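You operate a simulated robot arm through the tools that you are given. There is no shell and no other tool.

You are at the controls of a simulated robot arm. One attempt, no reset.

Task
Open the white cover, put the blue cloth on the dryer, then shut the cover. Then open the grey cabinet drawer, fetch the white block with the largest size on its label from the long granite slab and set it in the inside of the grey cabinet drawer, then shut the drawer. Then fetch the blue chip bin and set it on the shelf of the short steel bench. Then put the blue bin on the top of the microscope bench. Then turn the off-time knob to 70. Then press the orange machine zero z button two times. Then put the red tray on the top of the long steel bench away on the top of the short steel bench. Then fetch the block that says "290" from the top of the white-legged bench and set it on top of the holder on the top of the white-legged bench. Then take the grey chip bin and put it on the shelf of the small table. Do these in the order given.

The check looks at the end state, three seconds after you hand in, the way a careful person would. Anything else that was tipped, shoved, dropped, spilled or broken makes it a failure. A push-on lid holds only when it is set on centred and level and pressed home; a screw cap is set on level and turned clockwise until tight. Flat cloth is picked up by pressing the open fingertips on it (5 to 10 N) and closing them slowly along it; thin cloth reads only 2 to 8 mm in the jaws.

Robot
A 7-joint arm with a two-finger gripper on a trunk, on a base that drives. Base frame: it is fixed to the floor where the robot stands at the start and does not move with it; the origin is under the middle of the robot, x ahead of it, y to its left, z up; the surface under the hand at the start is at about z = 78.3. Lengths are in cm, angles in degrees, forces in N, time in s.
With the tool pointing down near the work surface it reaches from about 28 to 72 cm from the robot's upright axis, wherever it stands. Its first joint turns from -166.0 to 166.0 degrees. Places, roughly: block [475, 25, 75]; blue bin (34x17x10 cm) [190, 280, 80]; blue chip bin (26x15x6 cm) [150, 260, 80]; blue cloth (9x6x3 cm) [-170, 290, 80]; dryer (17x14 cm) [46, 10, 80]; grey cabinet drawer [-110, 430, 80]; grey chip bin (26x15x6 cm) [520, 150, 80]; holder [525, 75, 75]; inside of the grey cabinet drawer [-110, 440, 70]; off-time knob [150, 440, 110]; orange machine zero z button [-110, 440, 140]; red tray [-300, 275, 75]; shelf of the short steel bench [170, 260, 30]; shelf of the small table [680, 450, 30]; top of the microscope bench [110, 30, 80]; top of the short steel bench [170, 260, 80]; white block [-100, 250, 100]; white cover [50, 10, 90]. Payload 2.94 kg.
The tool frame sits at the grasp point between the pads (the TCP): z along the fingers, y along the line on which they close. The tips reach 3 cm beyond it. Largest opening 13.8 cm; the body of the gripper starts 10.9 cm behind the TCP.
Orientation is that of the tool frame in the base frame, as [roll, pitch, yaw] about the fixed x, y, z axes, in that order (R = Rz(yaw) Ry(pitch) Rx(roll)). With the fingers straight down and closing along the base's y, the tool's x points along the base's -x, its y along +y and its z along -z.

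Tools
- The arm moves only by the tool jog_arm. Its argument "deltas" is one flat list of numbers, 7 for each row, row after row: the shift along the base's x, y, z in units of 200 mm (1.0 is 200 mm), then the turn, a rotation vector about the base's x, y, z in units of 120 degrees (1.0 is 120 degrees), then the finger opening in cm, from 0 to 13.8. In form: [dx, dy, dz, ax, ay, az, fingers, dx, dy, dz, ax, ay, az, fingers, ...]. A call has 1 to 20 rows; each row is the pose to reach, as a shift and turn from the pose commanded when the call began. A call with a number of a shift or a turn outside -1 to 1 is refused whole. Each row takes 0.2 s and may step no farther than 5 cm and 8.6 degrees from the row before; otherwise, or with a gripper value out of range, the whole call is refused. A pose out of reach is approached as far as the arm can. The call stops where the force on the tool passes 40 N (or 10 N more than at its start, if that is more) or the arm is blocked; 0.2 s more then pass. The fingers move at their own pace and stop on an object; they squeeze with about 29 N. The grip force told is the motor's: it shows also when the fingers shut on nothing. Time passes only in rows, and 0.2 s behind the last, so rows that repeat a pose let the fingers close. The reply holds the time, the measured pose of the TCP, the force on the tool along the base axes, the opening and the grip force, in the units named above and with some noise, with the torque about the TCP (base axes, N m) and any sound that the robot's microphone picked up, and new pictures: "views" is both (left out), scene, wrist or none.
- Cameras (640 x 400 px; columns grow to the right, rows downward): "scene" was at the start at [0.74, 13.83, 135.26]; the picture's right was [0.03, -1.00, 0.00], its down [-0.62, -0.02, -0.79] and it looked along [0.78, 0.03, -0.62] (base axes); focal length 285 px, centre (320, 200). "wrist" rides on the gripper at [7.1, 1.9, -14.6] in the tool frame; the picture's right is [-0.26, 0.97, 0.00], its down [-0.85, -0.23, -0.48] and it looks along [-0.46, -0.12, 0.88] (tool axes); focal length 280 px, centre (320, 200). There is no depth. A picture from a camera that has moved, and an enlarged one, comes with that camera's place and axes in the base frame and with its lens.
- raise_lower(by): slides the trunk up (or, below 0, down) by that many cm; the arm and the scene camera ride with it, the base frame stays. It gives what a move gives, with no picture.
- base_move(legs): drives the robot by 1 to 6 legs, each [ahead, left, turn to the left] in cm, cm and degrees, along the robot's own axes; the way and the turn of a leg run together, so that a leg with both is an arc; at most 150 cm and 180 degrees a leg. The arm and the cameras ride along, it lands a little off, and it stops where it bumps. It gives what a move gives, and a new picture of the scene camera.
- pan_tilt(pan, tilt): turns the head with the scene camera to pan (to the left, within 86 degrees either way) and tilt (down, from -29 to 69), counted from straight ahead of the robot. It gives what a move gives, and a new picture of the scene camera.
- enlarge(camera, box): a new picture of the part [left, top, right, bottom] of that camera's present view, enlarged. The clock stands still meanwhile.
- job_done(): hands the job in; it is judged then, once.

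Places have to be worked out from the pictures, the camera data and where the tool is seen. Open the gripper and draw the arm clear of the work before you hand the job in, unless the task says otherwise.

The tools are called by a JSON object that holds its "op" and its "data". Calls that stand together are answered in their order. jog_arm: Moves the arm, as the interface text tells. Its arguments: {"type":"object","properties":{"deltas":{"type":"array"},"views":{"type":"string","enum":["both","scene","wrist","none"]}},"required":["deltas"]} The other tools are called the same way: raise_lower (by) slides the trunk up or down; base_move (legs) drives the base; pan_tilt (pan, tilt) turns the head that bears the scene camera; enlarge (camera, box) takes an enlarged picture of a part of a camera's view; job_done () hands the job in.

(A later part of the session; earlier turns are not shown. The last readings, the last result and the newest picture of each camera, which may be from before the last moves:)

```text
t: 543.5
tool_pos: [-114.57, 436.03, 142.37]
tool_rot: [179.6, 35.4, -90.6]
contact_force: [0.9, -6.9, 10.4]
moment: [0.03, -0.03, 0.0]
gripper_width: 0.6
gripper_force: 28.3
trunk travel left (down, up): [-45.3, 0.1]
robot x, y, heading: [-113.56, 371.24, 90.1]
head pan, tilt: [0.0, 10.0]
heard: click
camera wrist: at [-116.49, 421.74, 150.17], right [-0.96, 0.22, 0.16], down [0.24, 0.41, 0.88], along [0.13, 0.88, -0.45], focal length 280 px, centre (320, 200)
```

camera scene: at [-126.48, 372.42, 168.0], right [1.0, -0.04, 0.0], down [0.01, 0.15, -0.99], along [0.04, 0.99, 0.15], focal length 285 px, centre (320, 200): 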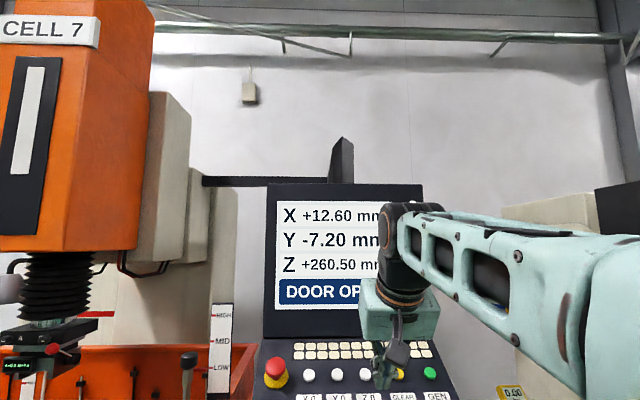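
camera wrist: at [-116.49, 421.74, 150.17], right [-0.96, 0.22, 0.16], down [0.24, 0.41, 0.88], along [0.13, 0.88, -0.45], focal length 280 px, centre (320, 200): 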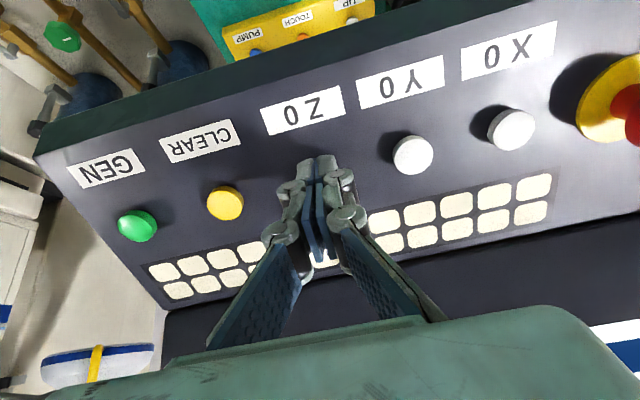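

A click was heard: first press registered with ~12 N. I back off fully to let it release.

{"op": "jog_arm", "data": {"deltas": [0, -0.025, 0.0375, 0, 0, 0, 0, 0, -0.06, 0.09, 0, 0, 0, 0, 0, -0.09, 0.135, 0, 0, 0, 0, 0, -0.09, 0.135, 0, 0, 0, 0], "views": "wrist"}}

{"op": "enlarge", "data": {"camera": "scene", "box": [250, 180, 450, 400]}}

```text
t: 544.5
tool_pos: [-114.5, 434.6, 144.67]
tool_rot: [179.6, 35.1, -90.5]
contact_force: [-0.5, 0.5, 0.1]
moment: [0.01, 0.02, -0.01]
gripper_width: 0.0
gripper_force: 28.8
trunk travel left (down, up): [-45.3, 0.1]
robot x, y, heading: [-113.25, 371.52, 90.2]
head pan, tilt: [0.0, 10.0]
camera wrist: at [-116.49, 420.2, 152.55], right [-0.96, 0.22, 0.16], down [0.24, 0.42, 0.88], along [0.13, 0.88, -0.46], focal length 280 px, centre (320, 200)
```

wrist: 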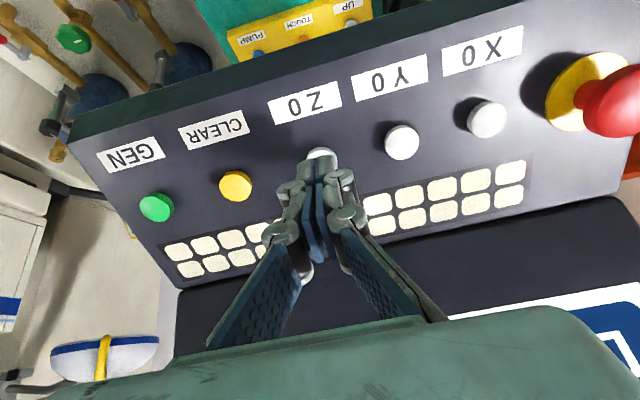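

```text
1.82 times, centred on (350, 290) of scene
camera zoom: at [-126.78, 373.05, 165.08], right [1.0, 0.0, 0.0], down [0.0, -0.17, -0.98], along [0.0, 0.98, -0.17], focal length 518 px, centre (266, 36)
```

zoom: 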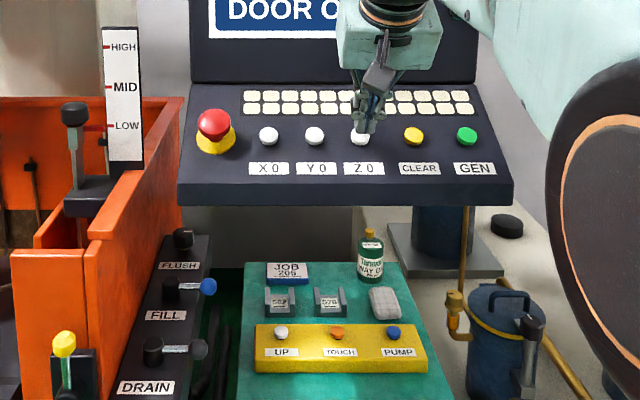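

The button has sprung back. I press it a second time to the same depth.

{"op": "jog_arm", "data": {"deltas": [0, 0.03, -0.045, 0, 0, 0, 0, 0, 0.06, -0.09, 0, 0, 0, 0, 0, 0.075, -0.1125, 0, 0, 0, 0, 0, 0.09, -0.135, 0, 0, 0, 0], "views": "none"}}

```text
t: 545.5
tool_pos: [-114.54, 435.95, 142.35]
tool_rot: [179.6, 35.4, -90.6]
contact_force: [0.2, -7.3, 11.5]
moment: [0.06, 0.0, -0.01]
gripper_width: 0.58
gripper_force: 28.7
trunk travel left (down, up): [-45.3, 0.1]
robot x, y, heading: [-113.3, 371.29, 89.9]
head pan, tilt: [0.0, 10.0]
heard: click
```

Second click heard. I retreat from the button and look at the display.

{"op": "jog_arm", "data": {"deltas": [0, -0.025, 0.0375, 0, 0, 0, 0, 0, -0.08, 0.12, 0, 0, 0, 0, 0, -0.2, 0.2, 0, 0, 0, 0, 0, -0.4, 0.2, 0, 0, 0, 0, 0.1, -0.6, 0.2, -0.06, 0, 0, 0, 0.2, -0.75, 0.2, -0.12, 0, 0, 0, 0.3, -0.9, 0.1, -0.18, 0, 0, 0, 0.4, -0.95, 0, -0.24, 0, 0, 2, 0.5, -0.95, -0.1, -0.29, 0, 0, 4], "views": "scene"}}

```text
t: 547.5
tool_pos: [-104.43, 417.22, 140.13]
tool_rot: [180.0, 0.0, -90.5]
contact_force: [0.4, 0.5, -0.3]
moment: [-0.02, 0.03, 0.0]
gripper_width: 3.98
gripper_force: 0.0
trunk travel left (down, up): [-45.3, 0.1]
robot x, y, heading: [-113.28, 371.44, 89.9]
head pan, tilt: [0.0, 10.0]
camera scene: at [-126.72, 373.16, 165.08], right [1.0, 0.0, 0.0], down [0.0, -0.17, -0.98], along [0.0, 0.98, -0.17], focal length 285 px, centre (320, 200)
```

scene: 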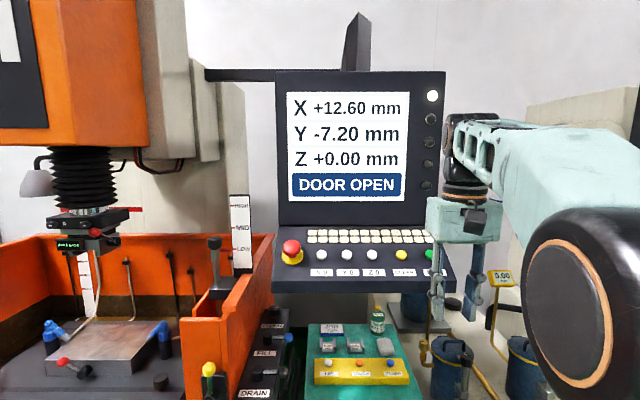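

Z now reads +0.00; both presses are done. Next, the red tray: I lower the trunk back and drive west along the aisle toward the long steel bench.

{"op": "raise_lower", "data": {"by": -25.3}}

{"op": "base_move", "data": {"legs": [[-28, 0, 0], [0, 0, 90], [95, 0, 0]]}}

{"op": "pan_tilt", "data": {"pan": 15, "tilt": 30}}

```text
t: 550.1
tool_pos: [-104.44, 417.16, 114.72]
tool_rot: [-179.9, 0.3, -90.4]
contact_force: [0.0, 0.2, 0.6]
moment: [0.0, 0.02, 0.0]
gripper_width: 4.0
gripper_force: 0.1
trunk travel left (down, up): [-20.0, 25.4]
robot x, y, heading: [-113.21, 372.0, 89.9]
head pan, tilt: [0.0, 10.0]
```

```text
t: 560.4
tool_pos: [-253.63, 351.03, 114.77]
tool_rot: [-179.9, 0.3, 0.5]
contact_force: [-0.7, -1.4, 0.7]
moment: [0.0, -0.01, 0.02]
gripper_width: 4.02
gripper_force: 0.0
trunk travel left (down, up): [-20.0, 25.4]
robot x, y, heading: [-208.24, 342.78, -179.2]
head pan, tilt: [0.0, 10.0]
camera scene: at [-209.08, 329.46, 139.78], right [-0.02, 1.0, 0.0], down [0.17, 0.0, -0.98], along [-0.98, -0.02, -0.17], focal length 285 px, centre (320, 200)
```

scene: 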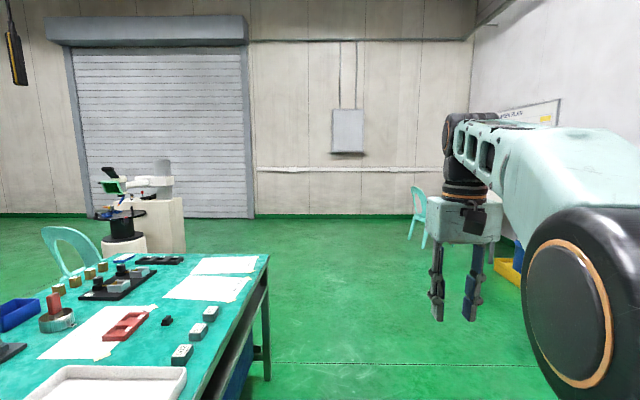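

```text
t: 561.2
tool_pos: [-253.73, 351.05, 114.76]
tool_rot: [-179.9, 0.3, 0.6]
contact_force: [0.6, -0.4, 0.0]
moment: [0.0, 0.02, 0.0]
gripper_width: 4.0
gripper_force: 0.1
trunk travel left (down, up): [-20.0, 25.4]
robot x, y, heading: [-208.26, 342.7, -179.1]
head pan, tilt: [15.0, 30.0]
camera scene: at [-208.48, 327.14, 136.55], right [-0.28, 0.96, 0.0], down [0.48, 0.14, -0.87], along [-0.83, -0.24, -0.5], focal length 285 px, centre (320, 200)
```

scene: 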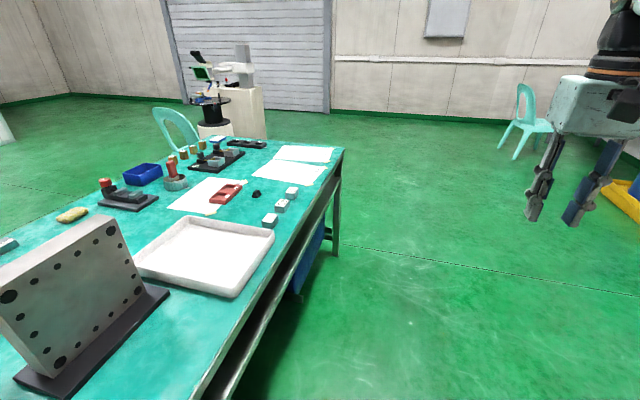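

The red tray lies at about (-296, 261) on the long bench. I drive on and turn to face the bench from its north side.

{"op": "base_move", "data": {"legs": [[86, 0, -0.9], [0, 0, 90], [15, 0, 0]]}}

{"op": "pan_tilt", "data": {"pan": 0, "tilt": 45}}

```text
t: 570.5
tool_pos: [-302.46, 281.28, 114.78]
tool_rot: [180.0, 0.3, 90.0]
contact_force: [-0.8, 0.1, 0.4]
moment: [0.0, 0.0, -0.02]
gripper_width: 3.97
gripper_force: 0.1
trunk travel left (down, up): [-20.0, 25.4]
robot x, y, heading: [-293.86, 327.04, -89.5]
head pan, tilt: [15.0, 30.0]
camera scene: at [-277.9, 326.27, 136.54], right [-0.96, -0.27, 0.0], down [-0.13, 0.48, -0.87], along [0.23, -0.83, -0.5], focal length 285 px, centre (320, 200)
```

scene: 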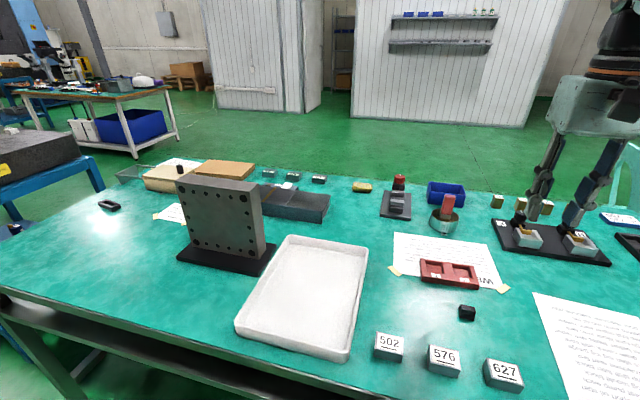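

```text
t: 571.3
tool_pos: [-302.37, 281.32, 114.63]
tool_rot: [-179.9, 0.4, 90.0]
contact_force: [0.8, 0.0, -0.7]
moment: [0.0, 0.0, -0.01]
gripper_width: 3.99
gripper_force: 0.0
trunk travel left (down, up): [-20.0, 25.4]
robot x, y, heading: [-293.82, 326.86, -89.6]
head pan, tilt: [0.0, 45.0]
camera scene: at [-280.24, 326.86, 134.29], right [-1.0, -0.01, 0.0], down [-0.01, 0.71, -0.71], along [0.01, -0.71, -0.71], focal length 285 px, centre (320, 200)
```

scene: 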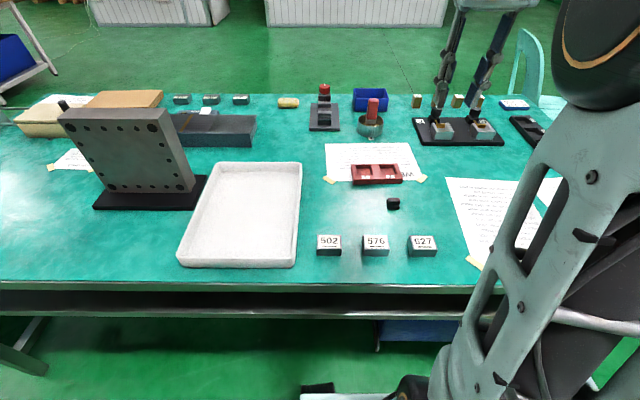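

{"op": "enlarge", "data": {"camera": "scene", "box": [310, 130, 440, 220]}}

```text
4.44 times, centred on (375, 175) of scene
camera zoom: at [-280.24, 326.86, 134.29], right [-1.0, -0.01, 0.0], down [-0.01, 0.71, -0.71], along [0.01, -0.71, -0.71], focal length 1267 px, centre (76, 311)
```

zoom: 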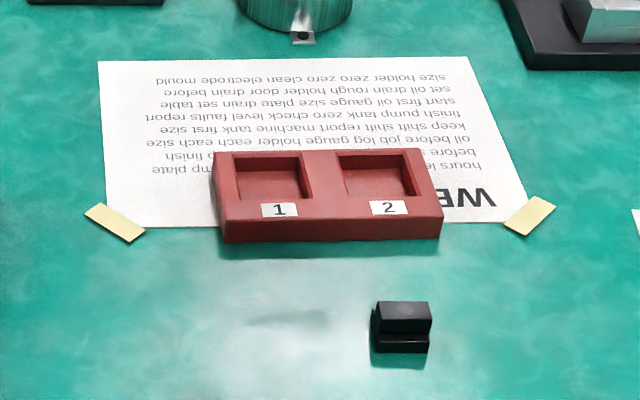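

The red tray is about 14 × 6.6 × 2 cm, centred near (-295.7, 262), with two empty pockets. I rotate the hand to close along y and move above it.

{"op": "jog_arm", "data": {"deltas": [0.03, -0.08, 0, 0, 0, 0.0682, 9, 0.06, -0.16, 0, 0, 0, 0.1364, 9, 0.09, -0.24, 0, 0, 0, 0.2046, 9, 0.12, -0.32, 0, 0, 0, 0.2727, 9, 0.15, -0.4, 0, 0, 0, 0.3409, 9, 0.18, -0.48, 0, 0, 0, 0.409, 9, 0.21, -0.56, 0, 0, 0, 0.4773, 9, 0.24, -0.64, -0.05, 0, 0, 0.5455, 9, 0.27, -0.72, -0.15, 0, 0, 0.6136, 9, 0.3, -0.8, -0.3, 0, 0, 0.6818, 9, 0.33, -0.9, -0.45, 0, 0, 0.75, 9], "views": "both"}}

```text
t: 573.7
tool_pos: [-295.6, 263.21, 105.82]
tool_rot: [-180.0, 0.3, -179.8]
contact_force: [0.6, 0.7, 0.1]
moment: [-0.03, 0.02, 0.01]
gripper_width: 9.02
gripper_force: 0.1
trunk travel left (down, up): [-20.0, 25.4]
robot x, y, heading: [-294.0, 326.87, -89.3]
head pan, tilt: [0.0, 45.0]
camera scene: at [-280.24, 326.85, 134.28], right [-1.0, -0.01, 0.0], down [-0.01, 0.71, -0.71], along [0.01, -0.71, -0.71], focal length 285 px, centre (320, 200)
camera wrist: at [-302.75, 265.09, 120.39], right [0.26, 0.97, 0.0], down [0.85, -0.23, 0.48], along [0.46, -0.12, -0.88], focal length 280 px, centre (320, 200)
```

scene: 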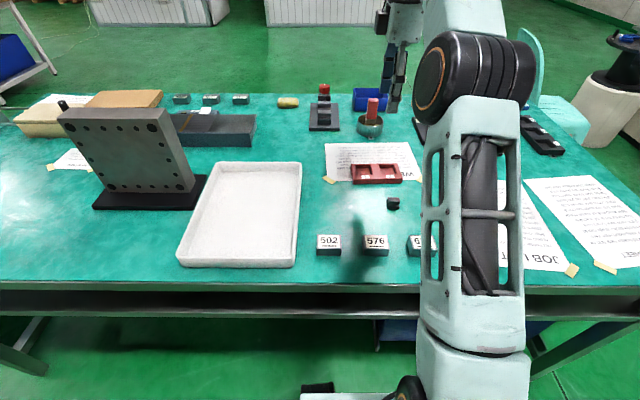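
wrist: 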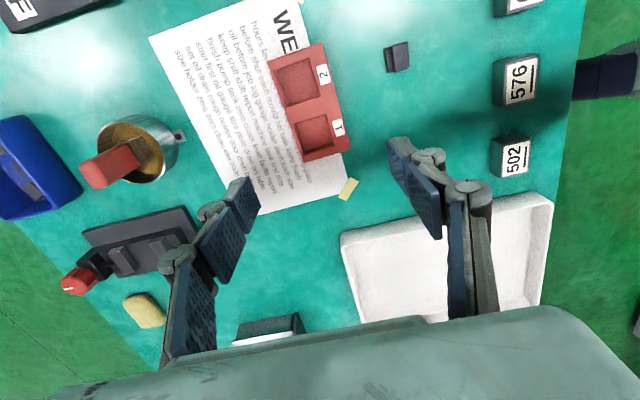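

The tray centre is (-296.5, 262.3), turned about 3°. I align and descend.

{"op": "jog_arm", "data": {"deltas": [-0.02, -0.02, -0.2, 0, 0, 0.0225, 9, -0.045, -0.04, -0.4, 0, 0, 0.0225, 9, -0.045, -0.04, -0.6, 0, 0, 0.0225, 9, -0.045, -0.04, -0.8, 0, 0, 0.0225, 9, -0.045, -0.04, -0.95, 0, 0, 0.0225, 9], "views": "wrist"}}

```text
t: 574.9
tool_pos: [-296.54, 262.16, 86.79]
tool_rot: [-180.0, 0.3, -177.3]
contact_force: [-0.7, -0.1, -0.8]
moment: [0.0, -0.01, -0.03]
gripper_width: 9.03
gripper_force: 0.1
trunk travel left (down, up): [-20.0, 25.4]
robot x, y, heading: [-294.07, 326.55, -89.1]
head pan, tilt: [0.0, 45.0]
camera wrist: at [-303.96, 263.8, 101.38], right [0.22, 0.98, 0.0], down [0.86, -0.19, 0.48], along [0.47, -0.1, -0.88], focal length 280 px, centre (320, 200)
```

wrist: 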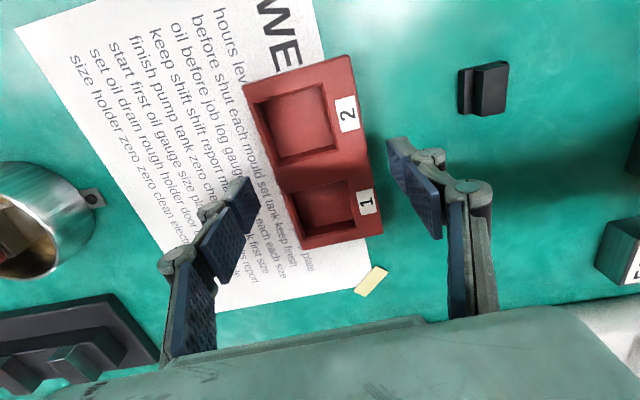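

Well aligned. I descend the last 3.8 cm and close on the tray.

{"op": "jog_arm", "data": {"deltas": [-0.02, 0, -0.1, 0, 0, 0, 9, -0.02, 0, -0.19, 0, 0, 0, 9, -0.02, 0, -0.19, 0, 0, 0, 7.5, -0.02, 0, -0.19, 0, 0, 0, 6, -0.02, 0, -0.19, 0, 0, 0, 5, -0.02, 0, -0.19, 0, 0, 0, 5], "views": "none"}}

```text
t: 576.3
tool_pos: [-297.05, 262.46, 82.9]
tool_rot: [-179.9, 0.3, -177.4]
contact_force: [-0.1, -0.1, 0.2]
moment: [-0.04, -0.03, -0.02]
gripper_width: 7.13
gripper_force: 28.8
trunk travel left (down, up): [-20.0, 25.4]
robot x, y, heading: [-294.06, 327.14, -89.2]
head pan, tilt: [0.0, 45.0]
```

Gripped at 7.1 cm. I lift and check.

{"op": "jog_arm", "data": {"deltas": [0, 0, 0.05, 0, 0, 0, 5, 0, 0, 0.2, 0, 0, 0, 5, 0, 0, 0.4, 0, 0, 0, 5, 0, 0, 0.6, 0, 0, 0, 5, 0, 0.05, 0.8, 0, 0, 0, 5, 0, 0.15, 1.0, 0, 0, 0, 5], "views": "both"}}

```text
t: 577.7
tool_pos: [-297.07, 265.62, 103.15]
tool_rot: [179.9, 0.3, -177.4]
contact_force: [0.5, -0.3, -0.7]
moment: [0.03, 0.01, 0.01]
gripper_width: 7.14
gripper_force: 28.7
trunk travel left (down, up): [-20.0, 25.4]
robot x, y, heading: [-293.73, 327.2, -89.5]
head pan, tilt: [0.0, 45.0]
camera scene: at [-280.24, 326.87, 134.28], right [-1.0, -0.01, 0.0], down [-0.01, 0.71, -0.71], along [0.01, -0.71, -0.71], focal length 285 px, centre (320, 200)
camera wrist: at [-304.36, 267.16, 117.72], right [0.22, 0.98, 0.0], down [0.86, -0.19, 0.48], along [0.47, -0.1, -0.88], focal length 280 px, centre (320, 200)
```

scene: 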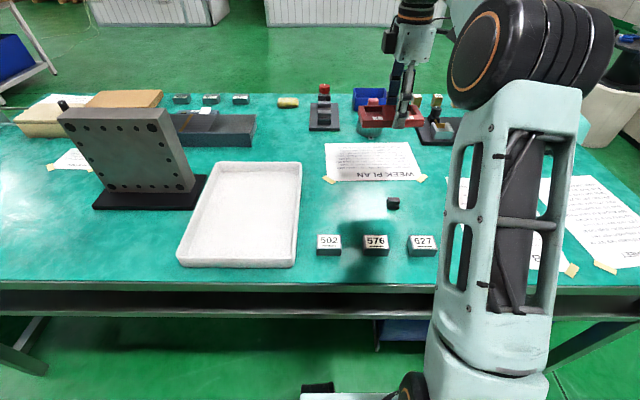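
wrist: 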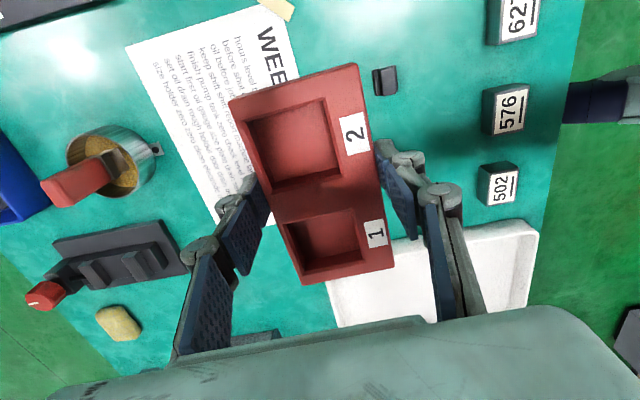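

The tray is held level. I retract it and drive east to the back side of the short steel bench.

{"op": "jog_arm", "data": {"deltas": [0, 0.2, 0.1, 0, 0, 0, 5, 0, 0.4, 0.2, 0, 0, 0, 5, 0, 0.6, 0.3, 0, 0, 0, 5, 0, 0.8, 0.4, 0, 0, 0, 5, 0, 0.95, 0.5, 0, 0, 0, 5], "views": "none"}}

{"op": "base_move", "data": {"legs": [[-16, 0, 0], [0, 0, 89.5], [150, 0, 0], [150, 0, 0], [147, 0, 0], [0, 0, -90]]}}

```text
t: 578.9
tool_pos: [-296.94, 284.51, 112.92]
tool_rot: [-180.0, 0.3, -177.3]
contact_force: [0.9, 0.3, -1.7]
moment: [0.02, -0.01, 0.02]
gripper_width: 7.15
gripper_force: 29.1
trunk travel left (down, up): [-20.0, 25.4]
robot x, y, heading: [-294.2, 326.65, -89.4]
head pan, tilt: [0.0, 45.0]
```

```text
t: 608.8
tool_pos: [145.97, 302.44, 112.91]
tool_rot: [180.0, 0.3, -177.6]
contact_force: [-0.2, -0.1, -0.7]
moment: [-0.02, 0.0, 0.04]
gripper_width: 7.15
gripper_force: 29.2
trunk travel left (down, up): [-20.0, 25.4]
robot x, y, heading: [149.14, 344.5, -89.7]
head pan, tilt: [0.0, 45.0]
camera scene: at [162.91, 344.75, 134.28], right [-1.0, -0.01, 0.0], down [0.0, 0.71, -0.71], along [0.0, -0.71, -0.71], focal length 285 px, centre (320, 200)
```

scene: 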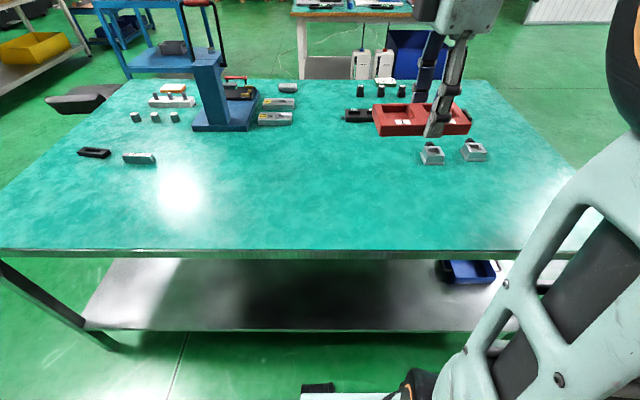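

The bench top near (160, 284) is free. I move the tray over it and lower.

{"op": "jog_arm", "data": {"deltas": [0.14, -0.16, 0, 0, 0, 0, 5, 0.28, -0.32, 0, 0, 0, 0, 5, 0.42, -0.5, -0.05, 0, 0, 0, 5, 0.56, -0.68, -0.1, 0, 0, 0, 5, 0.7, -0.87, -0.1, 0, 0, -0.02, 5, 0.7, -0.87, -0.3, 0, 0, -0.02, 5, 0.7, -0.87, -0.5, 0, 0, -0.02, 5, 0.7, -0.87, -0.7, 0, 0, -0.02, 5, 0.7, -0.87, -0.9, 0, 0, -0.02, 5], "views": "scene"}}

```text
t: 610.8
tool_pos: [160.09, 285.01, 94.94]
tool_rot: [180.0, 0.3, -179.8]
contact_force: [-0.2, 0.8, 0.0]
moment: [0.0, -0.01, 0.02]
gripper_width: 7.12
gripper_force: 29.1
trunk travel left (down, up): [-20.0, 25.4]
robot x, y, heading: [149.14, 344.83, -89.6]
head pan, tilt: [0.0, 45.0]
camera scene: at [162.91, 344.74, 134.28], right [-1.0, -0.01, 0.0], down [0.0, 0.71, -0.71], along [0.0, -0.71, -0.71], focal length 285 px, centre (320, 200)
```

scene: 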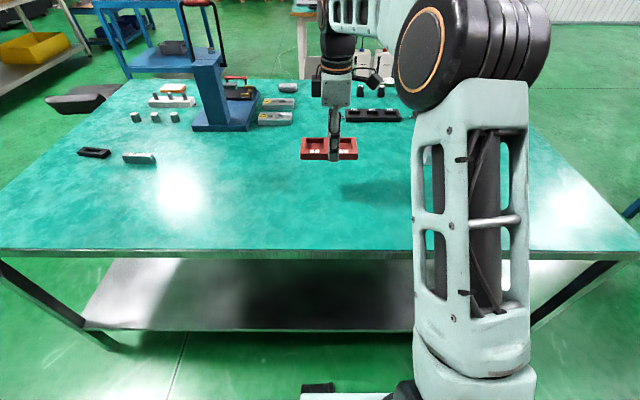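

{"op": "jog_arm", "data": {"deltas": [0, 0, -0.2, 0, 0, 0, 5, 0, 0, -0.4, 0, 0, 0, 5, 0, 0, -0.55, 0, 0, 0, 5, 0, 0, -0.62, 0, 0, 0, 5, 0, 0, -0.65, 0, 0, 0, 5, 0, 0, -0.665, 0, 0, 0, 5], "views": "none"}}

```text
t: 612.2
tool_pos: [160.03, 285.08, 81.67]
tool_rot: [179.9, 0.3, -180.0]
contact_force: [0.4, 0.3, -0.4]
moment: [0.01, 0.04, 0.01]
gripper_width: 7.13
gripper_force: 29.6
trunk travel left (down, up): [-20.0, 25.4]
robot x, y, heading: [149.05, 345.08, -89.6]
head pan, tilt: [0.0, 45.0]
```

Nearly there; I lower in 2 mm steps until contact.

{"op": "jog_arm", "data": {"deltas": [0, 0, -0.01, 0, 0, 0, 5, 0, 0, -0.02, 0, 0, 0, 5, 0, 0, -0.03, 0, 0, 0, 5], "views": "none"}}

```text
t: 613.0
tool_pos: [159.98, 285.12, 81.09]
tool_rot: [179.8, 0.2, -179.8]
contact_force: [0.0, 0.2, -0.2]
moment: [0.01, -0.01, -0.01]
gripper_width: 7.12
gripper_force: 29.3
trunk travel left (down, up): [-20.0, 25.4]
robot x, y, heading: [149.12, 344.68, -89.5]
head pan, tilt: [0.0, 45.0]
```

{"op": "jog_arm", "data": {"deltas": [0, 0, -0.01, 0, 0, 0, 5, 0, 0, -0.02, 0, 0, 0, 5, 0, 0, -0.03, 0, 0, 0, 5], "views": "wrist"}}

```text
t: 613.8
tool_pos: [160.1, 285.18, 80.76]
tool_rot: [-179.6, 0.4, -179.9]
contact_force: [1.2, 1.5, 22.8]
moment: [0.11, -0.04, 0.01]
gripper_width: 7.21
gripper_force: 29.2
trunk travel left (down, up): [-20.0, 25.4]
robot x, y, heading: [149.09, 344.63, -89.7]
head pan, tilt: [0.0, 45.0]
camera wrist: at [152.8, 287.1, 95.44], right [0.26, 0.97, -0.01], down [0.85, -0.23, 0.48], along [0.47, -0.13, -0.88], focal length 280 px, centre (320, 200)
```

wrist: 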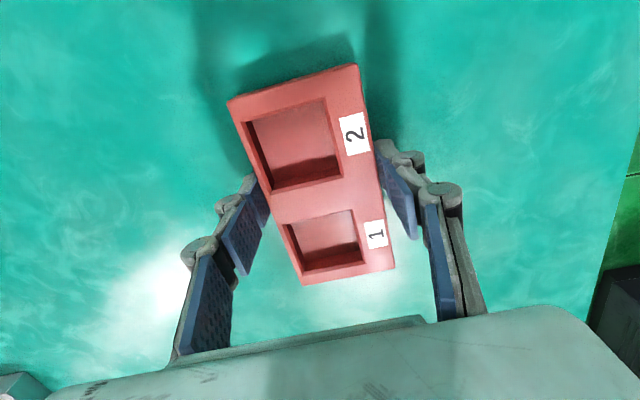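

Contact confirmed. I ease up slightly, open, and lift away.

{"op": "jog_arm", "data": {"deltas": [0, 0, 0.015, 0, 0, 0, 5, 0, 0, 0.015, 0, 0, 0, 8.5, 0, 0, 0.015, 0, 0, 0, 9, 0, 0, 0.1, 0, 0, 0, 9, 0, 0, 0.3, 0, 0, 0, 9, 0, 0, 0.5, 0, 0, 0, 9, 0, 0, 0.7, 0, 0, 0, 9, 0, 0, 0.9, 0, 0, 0, 9], "views": "both"}}

```text
t: 615.6
tool_pos: [160.05, 285.27, 98.37]
tool_rot: [179.8, 0.3, -179.8]
contact_force: [0.1, 0.3, -0.8]
moment: [-0.01, 0.02, 0.01]
gripper_width: 8.99
gripper_force: 0.0
trunk travel left (down, up): [-20.0, 25.4]
robot x, y, heading: [149.52, 344.87, -89.7]
head pan, tilt: [0.0, 45.0]
camera scene: at [162.91, 344.77, 134.28], right [-1.0, -0.01, 0.0], down [0.0, 0.71, -0.71], along [0.0, -0.71, -0.71], focal length 285 px, centre (320, 200)
camera wrist: at [152.85, 287.18, 113.04], right [0.26, 0.97, 0.0], down [0.85, -0.23, 0.48], along [0.46, -0.12, -0.88], focal length 280 px, centre (320, 200)
```

scene: 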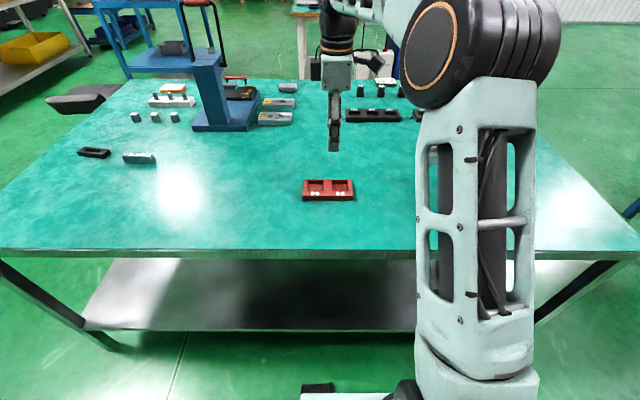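
wrist: 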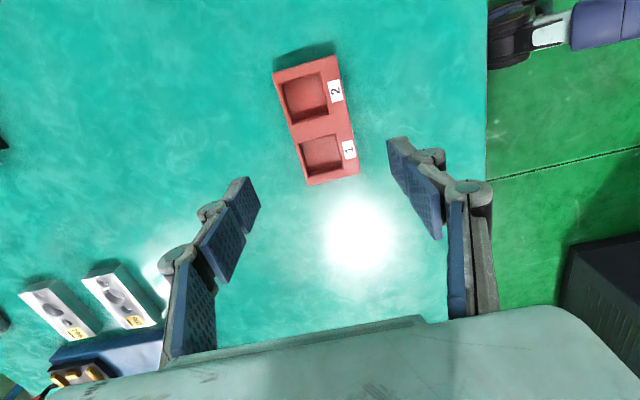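

Task 7 is done. Next is the white-legged bench to the east; I tuck the arm, turn east, and look around.

{"op": "jog_arm", "data": {"deltas": [0, 0.1, 0.1, 0, 0, -0.0682, 4, 0, 0.2, 0.2, 0, 0, -0.1364, 4, 0, 0.3, 0.3, 0, 0, -0.2046, 4, 0, 0.4, 0.4, 0, 0, -0.2727, 4, 0, 0.5, 0.5, 0, 0, -0.3409, 4, 0, 0.6, 0.6, 0, 0, -0.409, 4, 0, 0.7, 0.7, 0, 0, -0.4773, 4, 0, 0.8, 0.7, 0, 0, -0.5455, 4, 0, 0.85, 0.7, 0, 0, -0.6136, 4, 0, 0.85, 0.7, 0, 0, -0.6818, 4, 0, 0.85, 0.7, 0, 0, -0.75, 4], "views": "none"}}

{"op": "base_move", "data": {"legs": [[0, 0, 90]]}}

{"op": "pan_tilt", "data": {"pan": -20, "tilt": 15}}

```text
t: 618.0
tool_pos: [160.15, 302.05, 112.6]
tool_rot: [-180.0, 0.4, 90.0]
contact_force: [-0.1, 0.4, 0.3]
moment: [0.01, -0.03, 0.0]
gripper_width: 4.0
gripper_force: 0.1
trunk travel left (down, up): [-20.0, 25.4]
robot x, y, heading: [149.43, 344.79, -89.8]
head pan, tilt: [0.0, 45.0]
```

```text
t: 622.3
tool_pos: [191.7, 356.24, 112.51]
tool_rot: [-180.0, 0.4, -179.0]
contact_force: [0.1, -0.7, -0.4]
moment: [0.04, 0.06, -0.02]
gripper_width: 3.99
gripper_force: 0.0
trunk travel left (down, up): [-20.0, 25.4]
robot x, y, heading: [149.6, 344.94, 1.1]
head pan, tilt: [0.0, 45.0]
camera scene: at [149.25, 358.31, 134.28], right [0.02, -1.0, 0.0], down [-0.71, -0.02, -0.71], along [0.71, 0.02, -0.71], focal length 285 px, centre (320, 200)
```

scene: 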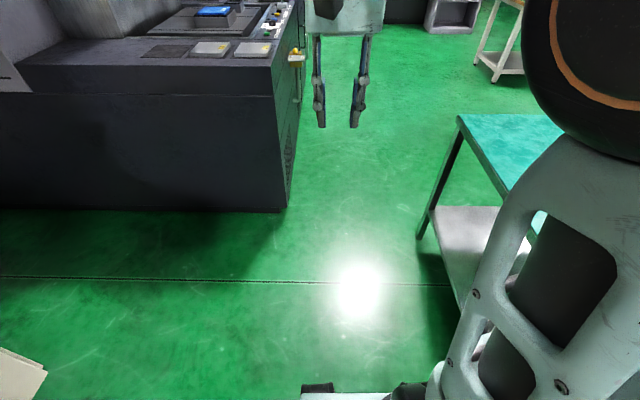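

```text
t: 623.2
tool_pos: [191.83, 356.14, 112.55]
tool_rot: [180.0, 0.3, -179.1]
contact_force: [0.0, 0.4, 0.5]
moment: [-0.02, -0.01, 0.01]
gripper_width: 4.01
gripper_force: 0.0
trunk travel left (down, up): [-20.0, 25.4]
robot x, y, heading: [149.02, 344.68, 1.2]
head pan, tilt: [-20.0, 15.0]
camera scene: at [149.96, 355.13, 138.96], right [-0.32, -0.95, 0.0], down [-0.25, 0.08, -0.97], along [0.91, -0.31, -0.26], focal length 285 px, centre (320, 200)
```

scene: 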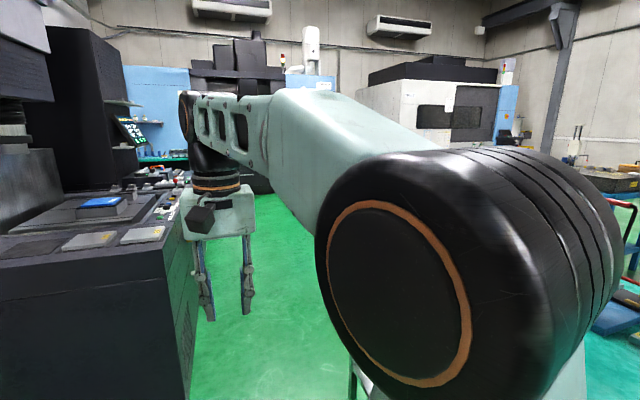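

I drive east past the bench end to get a clear view of the white-legged bench.

{"op": "base_move", "data": {"legs": [[150, 0, -1.2], [20, 0, 0], [0, 0, -45]]}}

{"op": "pan_tilt", "data": {"pan": 0, "tilt": 18}}

```text
t: 633.9
tool_pos: [355.85, 323.54, 112.48]
tool_rot: [180.0, 0.2, 134.7]
contact_force: [0.2, -0.2, -0.6]
moment: [-0.01, 0.01, 0.04]
gripper_width: 3.99
gripper_force: 0.2
trunk travel left (down, up): [-20.0, 25.4]
robot x, y, heading: [317.88, 345.73, -44.7]
head pan, tilt: [-20.0, 15.0]
camera scene: at [325.94, 353.11, 138.96], right [-0.91, -0.42, 0.0], down [-0.11, 0.23, -0.97], along [0.41, -0.87, -0.26], focal length 285 px, centre (320, 200)
```

scene: 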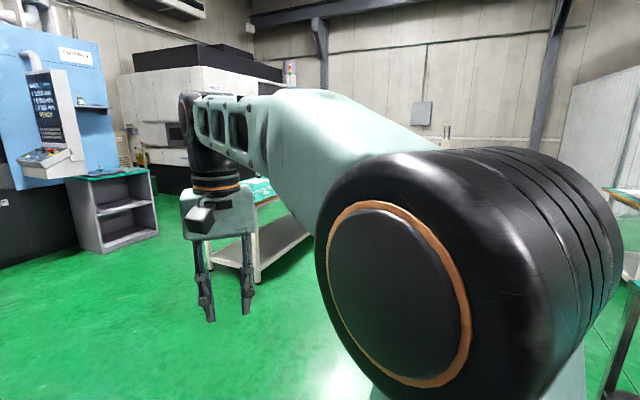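

```text
t: 634.7
tool_pos: [355.71, 323.61, 112.52]
tool_rot: [-180.0, 0.2, 134.8]
contact_force: [-0.9, -0.6, 1.4]
moment: [0.0, 0.0, -0.01]
gripper_width: 4.01
gripper_force: 0.0
trunk travel left (down, up): [-20.0, 25.4]
robot x, y, heading: [317.91, 346.32, -44.8]
head pan, tilt: [0.0, 18.0]
camera scene: at [328.58, 354.98, 138.48], right [-0.71, -0.71, 0.0], down [-0.22, 0.22, -0.95], along [0.67, -0.67, -0.31], focal length 285 px, centre (320, 200)
```

scene: 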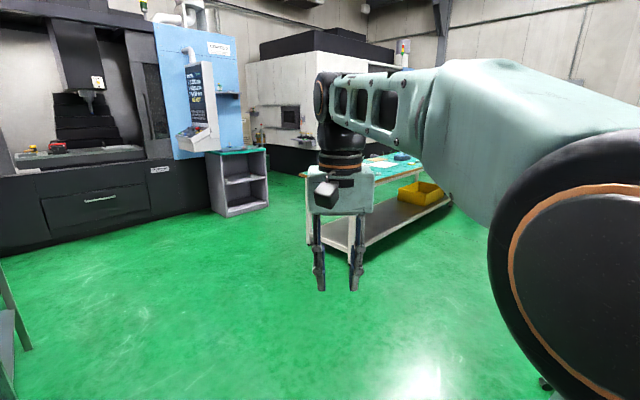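

The white-legged bench runs north–south (x≈475–535, north end y≈168). I drive to its west side and face it.

{"op": "base_move", "data": {"legs": [[150, 0, 0], [0, 0, -45], [150, 0, 0]]}}

{"op": "pan_tilt", "data": {"pan": 45, "tilt": 30}}

```text
t: 651.2
tool_pos: [437.66, 48.67, 112.54]
tool_rot: [-180.0, 0.3, 89.3]
contact_force: [0.6, 0.0, -0.1]
moment: [0.0, -0.01, 0.0]
gripper_width: 4.0
gripper_force: 0.0
trunk travel left (down, up): [-20.0, 25.4]
robot x, y, heading: [427.44, 91.73, -90.7]
head pan, tilt: [0.0, 18.0]
camera scene: at [441.03, 90.01, 138.47], right [-1.0, 0.01, 0.0], down [0.0, 0.31, -0.95], along [-0.01, -0.95, -0.31], focal length 285 px, centre (320, 200)
```

scene: 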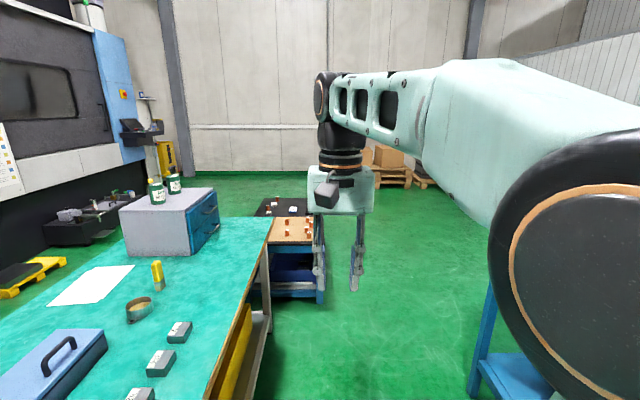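

```text
t: 652.3
tool_pos: [437.58, 48.57, 112.69]
tool_rot: [-180.0, 0.3, 89.3]
contact_force: [0.7, -0.5, -1.1]
moment: [0.01, 0.01, 0.0]
gripper_width: 3.99
gripper_force: 0.0
trunk travel left (down, up): [-20.0, 25.4]
robot x, y, heading: [427.36, 91.23, -90.3]
head pan, tilt: [45.0, 30.0]
camera scene: at [447.45, 92.89, 136.55], right [-0.71, -0.7, 0.0], down [-0.35, 0.36, -0.87], along [0.61, -0.62, -0.5], focal length 285 px, centre (320, 200)
```

scene: 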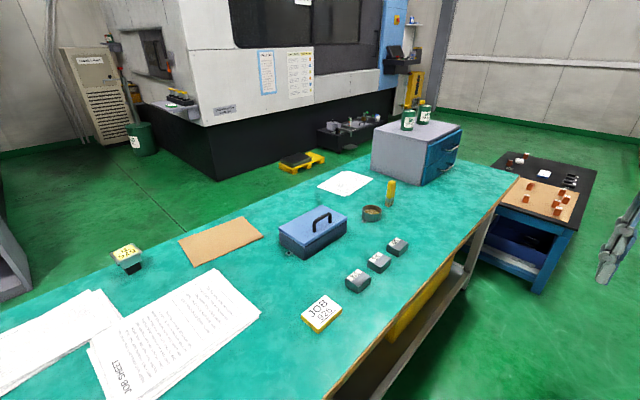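

I can see three grey blocks near the west edge and a holder with a yellow label on the far side. I enlarge both.

{"op": "enlarge", "data": {"camera": "scene", "box": [330, 230, 420, 300]}}

{"op": "enlarge", "data": {"camera": "scene", "box": [90, 230, 170, 290]}}

```text
5.71 times, centred on (375, 265) of scene
camera zoom: at [447.45, 92.89, 136.55], right [-0.71, -0.7, 0.0], down [-0.35, 0.36, -0.87], along [0.61, -0.62, -0.5], focal length 1629 px, centre (6, -171)
```

zoom: 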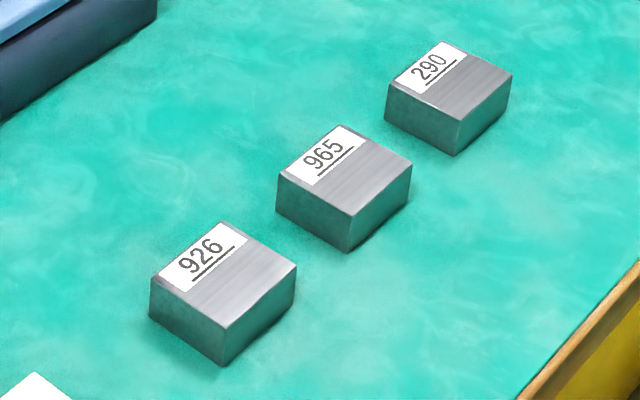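

```text
6.67 times, centred on (130, 260) of scene
camera zoom: at [447.45, 92.89, 136.55], right [-0.71, -0.7, 0.0], down [-0.35, 0.36, -0.87], along [0.61, -0.62, -0.5], focal length 1900 px, centre (1587, -200)
```

zoom: 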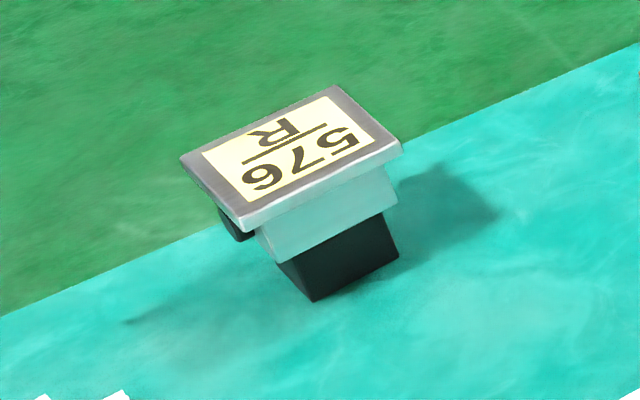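

The 290 block is the southernmost of three, at about (481, 24); the holder carries a flat "576 R" plate near (530, 87). I drive alongside the block and face the bench.

{"op": "base_move", "data": {"legs": [[66, 0, 0.3], [0, 0, 90]]}}

{"op": "pan_tilt", "data": {"pan": 0, "tilt": 45}}

```text
t: 659.8
tool_pos: [470.11, 35.71, 112.53]
tool_rot: [-180.0, 0.3, 179.1]
contact_force: [0.5, 0.9, 0.1]
moment: [-0.01, 0.0, -0.02]
gripper_width: 4.01
gripper_force: 0.1
trunk travel left (down, up): [-20.0, 25.4]
robot x, y, heading: [427.12, 25.85, -0.5]
head pan, tilt: [45.0, 30.0]
camera scene: at [426.06, 45.64, 136.54], right [0.7, -0.71, 0.0], down [-0.36, -0.35, -0.87], along [0.62, 0.61, -0.5], focal length 285 px, centre (320, 200)
```

scene: 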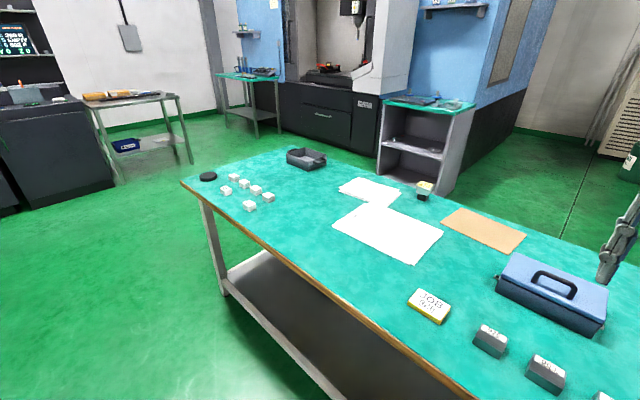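

```text
t: 660.9
tool_pos: [470.19, 35.63, 112.6]
tool_rot: [-180.0, 0.4, 179.1]
contact_force: [0.3, 0.3, 0.6]
moment: [0.03, 0.02, -0.02]
gripper_width: 4.01
gripper_force: 0.1
trunk travel left (down, up): [-20.0, 25.4]
robot x, y, heading: [427.62, 25.98, -0.5]
head pan, tilt: [0.0, 45.0]
camera scene: at [427.72, 39.23, 134.28], right [-0.01, -1.0, 0.0], down [-0.71, 0.01, -0.71], along [0.71, -0.01, -0.71], focal length 285 px, centre (320, 200)
```

scene: 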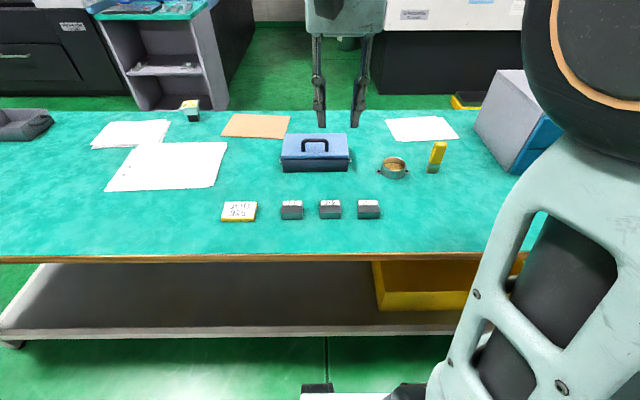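

Now the three blocks are right ahead. I enlarge them to measure the 290 block.

{"op": "enlarge", "data": {"camera": "scene", "box": [270, 185, 400, 235]}}

{"op": "jog_arm", "data": {"deltas": [0, -0.1, 0, 0, 0, 0, 6, 0.02, -0.3, 0, 0, 0, 0, 6, 0.05, -0.5, 0, 0, 0, 0.0075, 7], "views": "wrist"}}

```text
4.92 times, centred on (335, 210) of scene
camera zoom: at [427.72, 39.23, 134.28], right [-0.01, -1.0, 0.0], down [-0.71, 0.01, -0.71], along [0.71, -0.01, -0.71], focal length 1403 px, centre (246, 151)
```

zoom: 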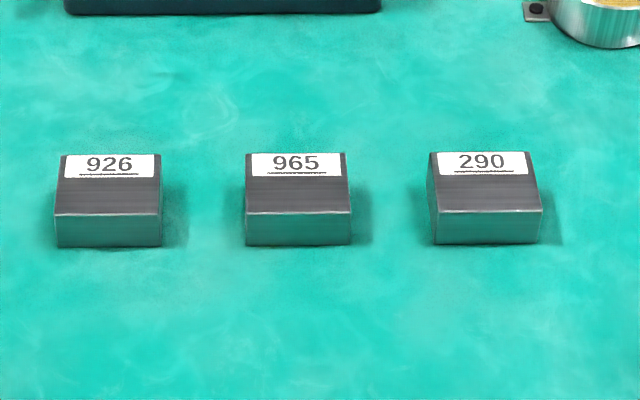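

```text
t: 661.7
tool_pos: [471.11, 25.67, 112.64]
tool_rot: [180.0, 0.4, 180.0]
contact_force: [0.4, 0.6, 0.1]
moment: [-0.05, -0.02, 0.02]
gripper_width: 7.03
gripper_force: 0.1
trunk travel left (down, up): [-20.0, 25.4]
robot x, y, heading: [427.73, 25.32, -0.5]
head pan, tilt: [0.0, 45.0]
camera wrist: at [463.97, 27.48, 127.18], right [0.26, 0.97, 0.0], down [0.85, -0.23, 0.48], along [0.46, -0.12, -0.88], focal length 280 px, centre (320, 200)
```

wrist: 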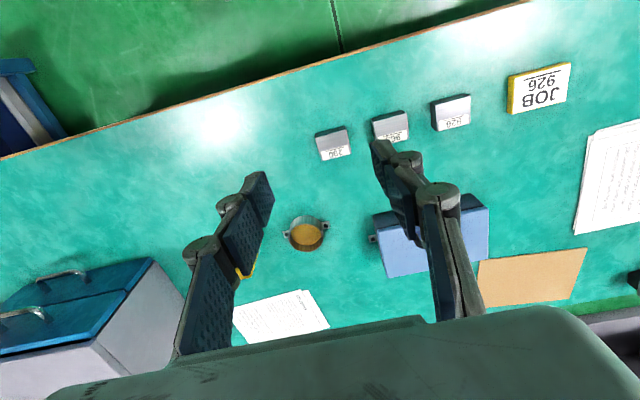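

The 290 block's top centre triangulates to (477.2, 26.4, ~82). I move above it and descend part-way.

{"op": "jog_arm", "data": {"deltas": [0.1, 0.01, -0.18, 0, 0, 0, 7.2, 0.2, 0.03, -0.36, 0, 0, 0, 7.2, 0.305, 0.04, -0.55, 0, 0, 0, 7.2, 0.305, 0.04, -0.75, 0, 0, 0, 7.2, 0.305, 0.04, -0.95, 0, 0, 0, 7.2], "views": "both"}}

```text
t: 662.9
tool_pos: [477.07, 26.29, 93.11]
tool_rot: [179.8, 0.2, 180.0]
contact_force: [-0.3, 0.9, -0.7]
moment: [-0.01, -0.03, -0.01]
gripper_width: 7.22
gripper_force: 0.1
trunk travel left (down, up): [-20.0, 25.4]
robot x, y, heading: [427.43, 25.8, -0.4]
head pan, tilt: [0.0, 45.0]
camera scene: at [427.72, 39.23, 134.29], right [-0.01, -1.0, 0.0], down [-0.71, 0.01, -0.71], along [0.71, -0.01, -0.71], focal length 285 px, centre (320, 200)
camera wrist: at [469.94, 28.25, 107.81], right [0.26, 0.97, 0.0], down [0.85, -0.23, 0.48], along [0.46, -0.12, -0.88], focal length 280 px, centre (320, 200)
```

scene: 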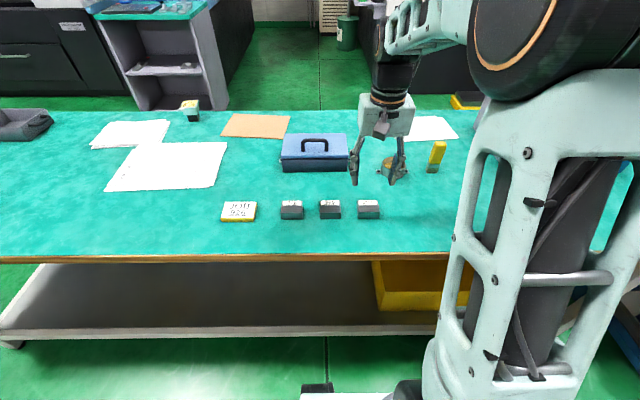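
wrist: 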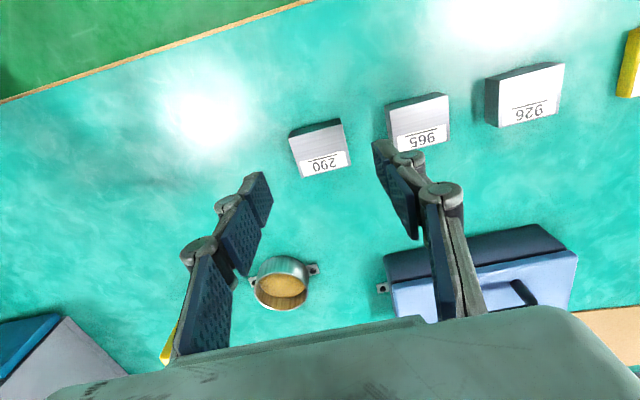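

Block centre is at (478.2, 26.2). I descend around it carefully.

{"op": "jog_arm", "data": {"deltas": [0.03, 0, -0.15, 0, 0, 0, 7.2, 0.055, 0, -0.3, 0, 0, 0, 7.2, 0.055, 0, -0.42, 0, 0, 0, 7.2, 0.055, 0, -0.48, 0, 0, 0, 7.2, 0.055, 0, -0.52, 0, 0, 0, 7.2], "views": "wrist"}}

```text
t: 664.1
tool_pos: [478.42, 26.62, 82.93]
tool_rot: [-180.0, 0.3, -179.9]
contact_force: [-1.1, -0.5, -0.3]
moment: [0.03, -0.01, -0.03]
gripper_width: 7.21
gripper_force: 0.1
trunk travel left (down, up): [-20.0, 25.4]
robot x, y, heading: [427.02, 25.37, -0.6]
head pan, tilt: [0.0, 45.0]
camera wrist: at [471.21, 28.41, 97.6], right [0.26, 0.96, 0.0], down [0.85, -0.23, 0.48], along [0.46, -0.12, -0.88], focal length 280 px, centre (320, 200)
```

wrist: 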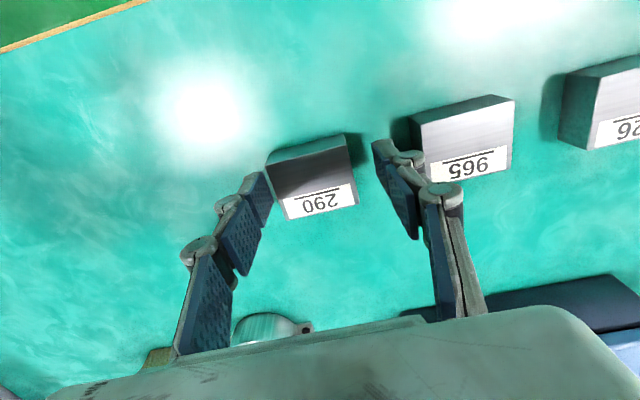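

The block is between the fingers; I shift 4 mm, go 4 mm lower and close.

{"op": "jog_arm", "data": {"deltas": [0, -0.02, 0, 0, 0, 0, 7.2, 0, -0.02, -0.02, 0, 0, 0, 7.2, 0, -0.02, -0.02, 0, 0, 0, 5.5, 0, -0.02, -0.02, 0, 0, 0, 4, 0, -0.02, -0.02, 0, 0, 0, 4, 0, -0.02, -0.02, 0, 0, 0, 4], "views": "wrist"}}

```text
t: 665.5
tool_pos: [478.4, 26.1, 82.73]
tool_rot: [-180.0, 0.4, -180.0]
contact_force: [0.4, -2.1, 1.0]
moment: [-0.27, 0.09, -0.02]
gripper_width: 5.43
gripper_force: 28.7
trunk travel left (down, up): [-20.0, 25.4]
robot x, y, heading: [427.06, 25.61, -0.7]
head pan, tilt: [0.0, 45.0]
camera wrist: at [471.21, 27.97, 97.27], right [0.26, 0.96, 0.0], down [0.85, -0.23, 0.48], along [0.46, -0.12, -0.88], focal length 280 px, centre (320, 200)
```

wrist: 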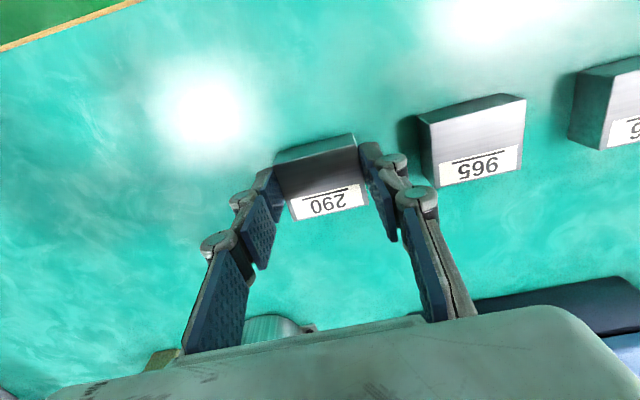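

Gripped at 5.4 cm. I lift it clear.

{"op": "jog_arm", "data": {"deltas": [0, 0, 0.05, 0, 0, 0, 4, 0, 0, 0.2, 0, 0, 0, 4, 0, 0, 0.4, 0, 0, 0, 4, 0, 0, 0.6, 0, 0, 0, 4, -0.05, 0, 0.8, 0, 0, 0, 4, -0.15, 0, 1.0, 0, 0, 0, 4], "views": "wrist"}}

```text
t: 666.9
tool_pos: [475.26, 26.25, 102.86]
tool_rot: [-179.9, 0.2, 180.0]
contact_force: [0.9, 0.3, -4.9]
moment: [-0.03, 0.1, -0.02]
gripper_width: 5.46
gripper_force: 29.0
trunk travel left (down, up): [-20.0, 25.4]
robot x, y, heading: [427.15, 25.5, -0.6]
head pan, tilt: [0.0, 45.0]
camera wrist: at [468.07, 28.09, 117.47], right [0.26, 0.97, 0.0], down [0.85, -0.23, 0.48], along [0.46, -0.12, -0.88], focal length 280 px, centre (320, 200)
```

wrist: 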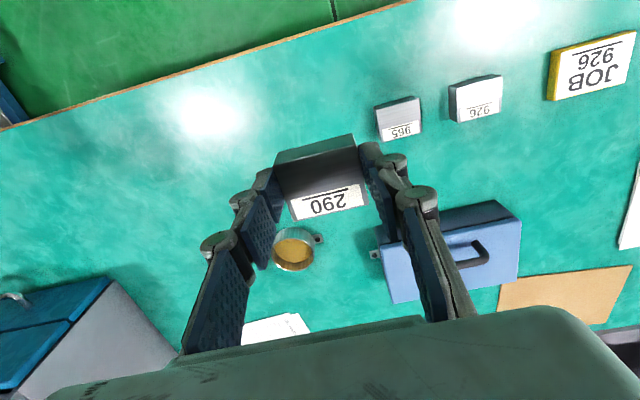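

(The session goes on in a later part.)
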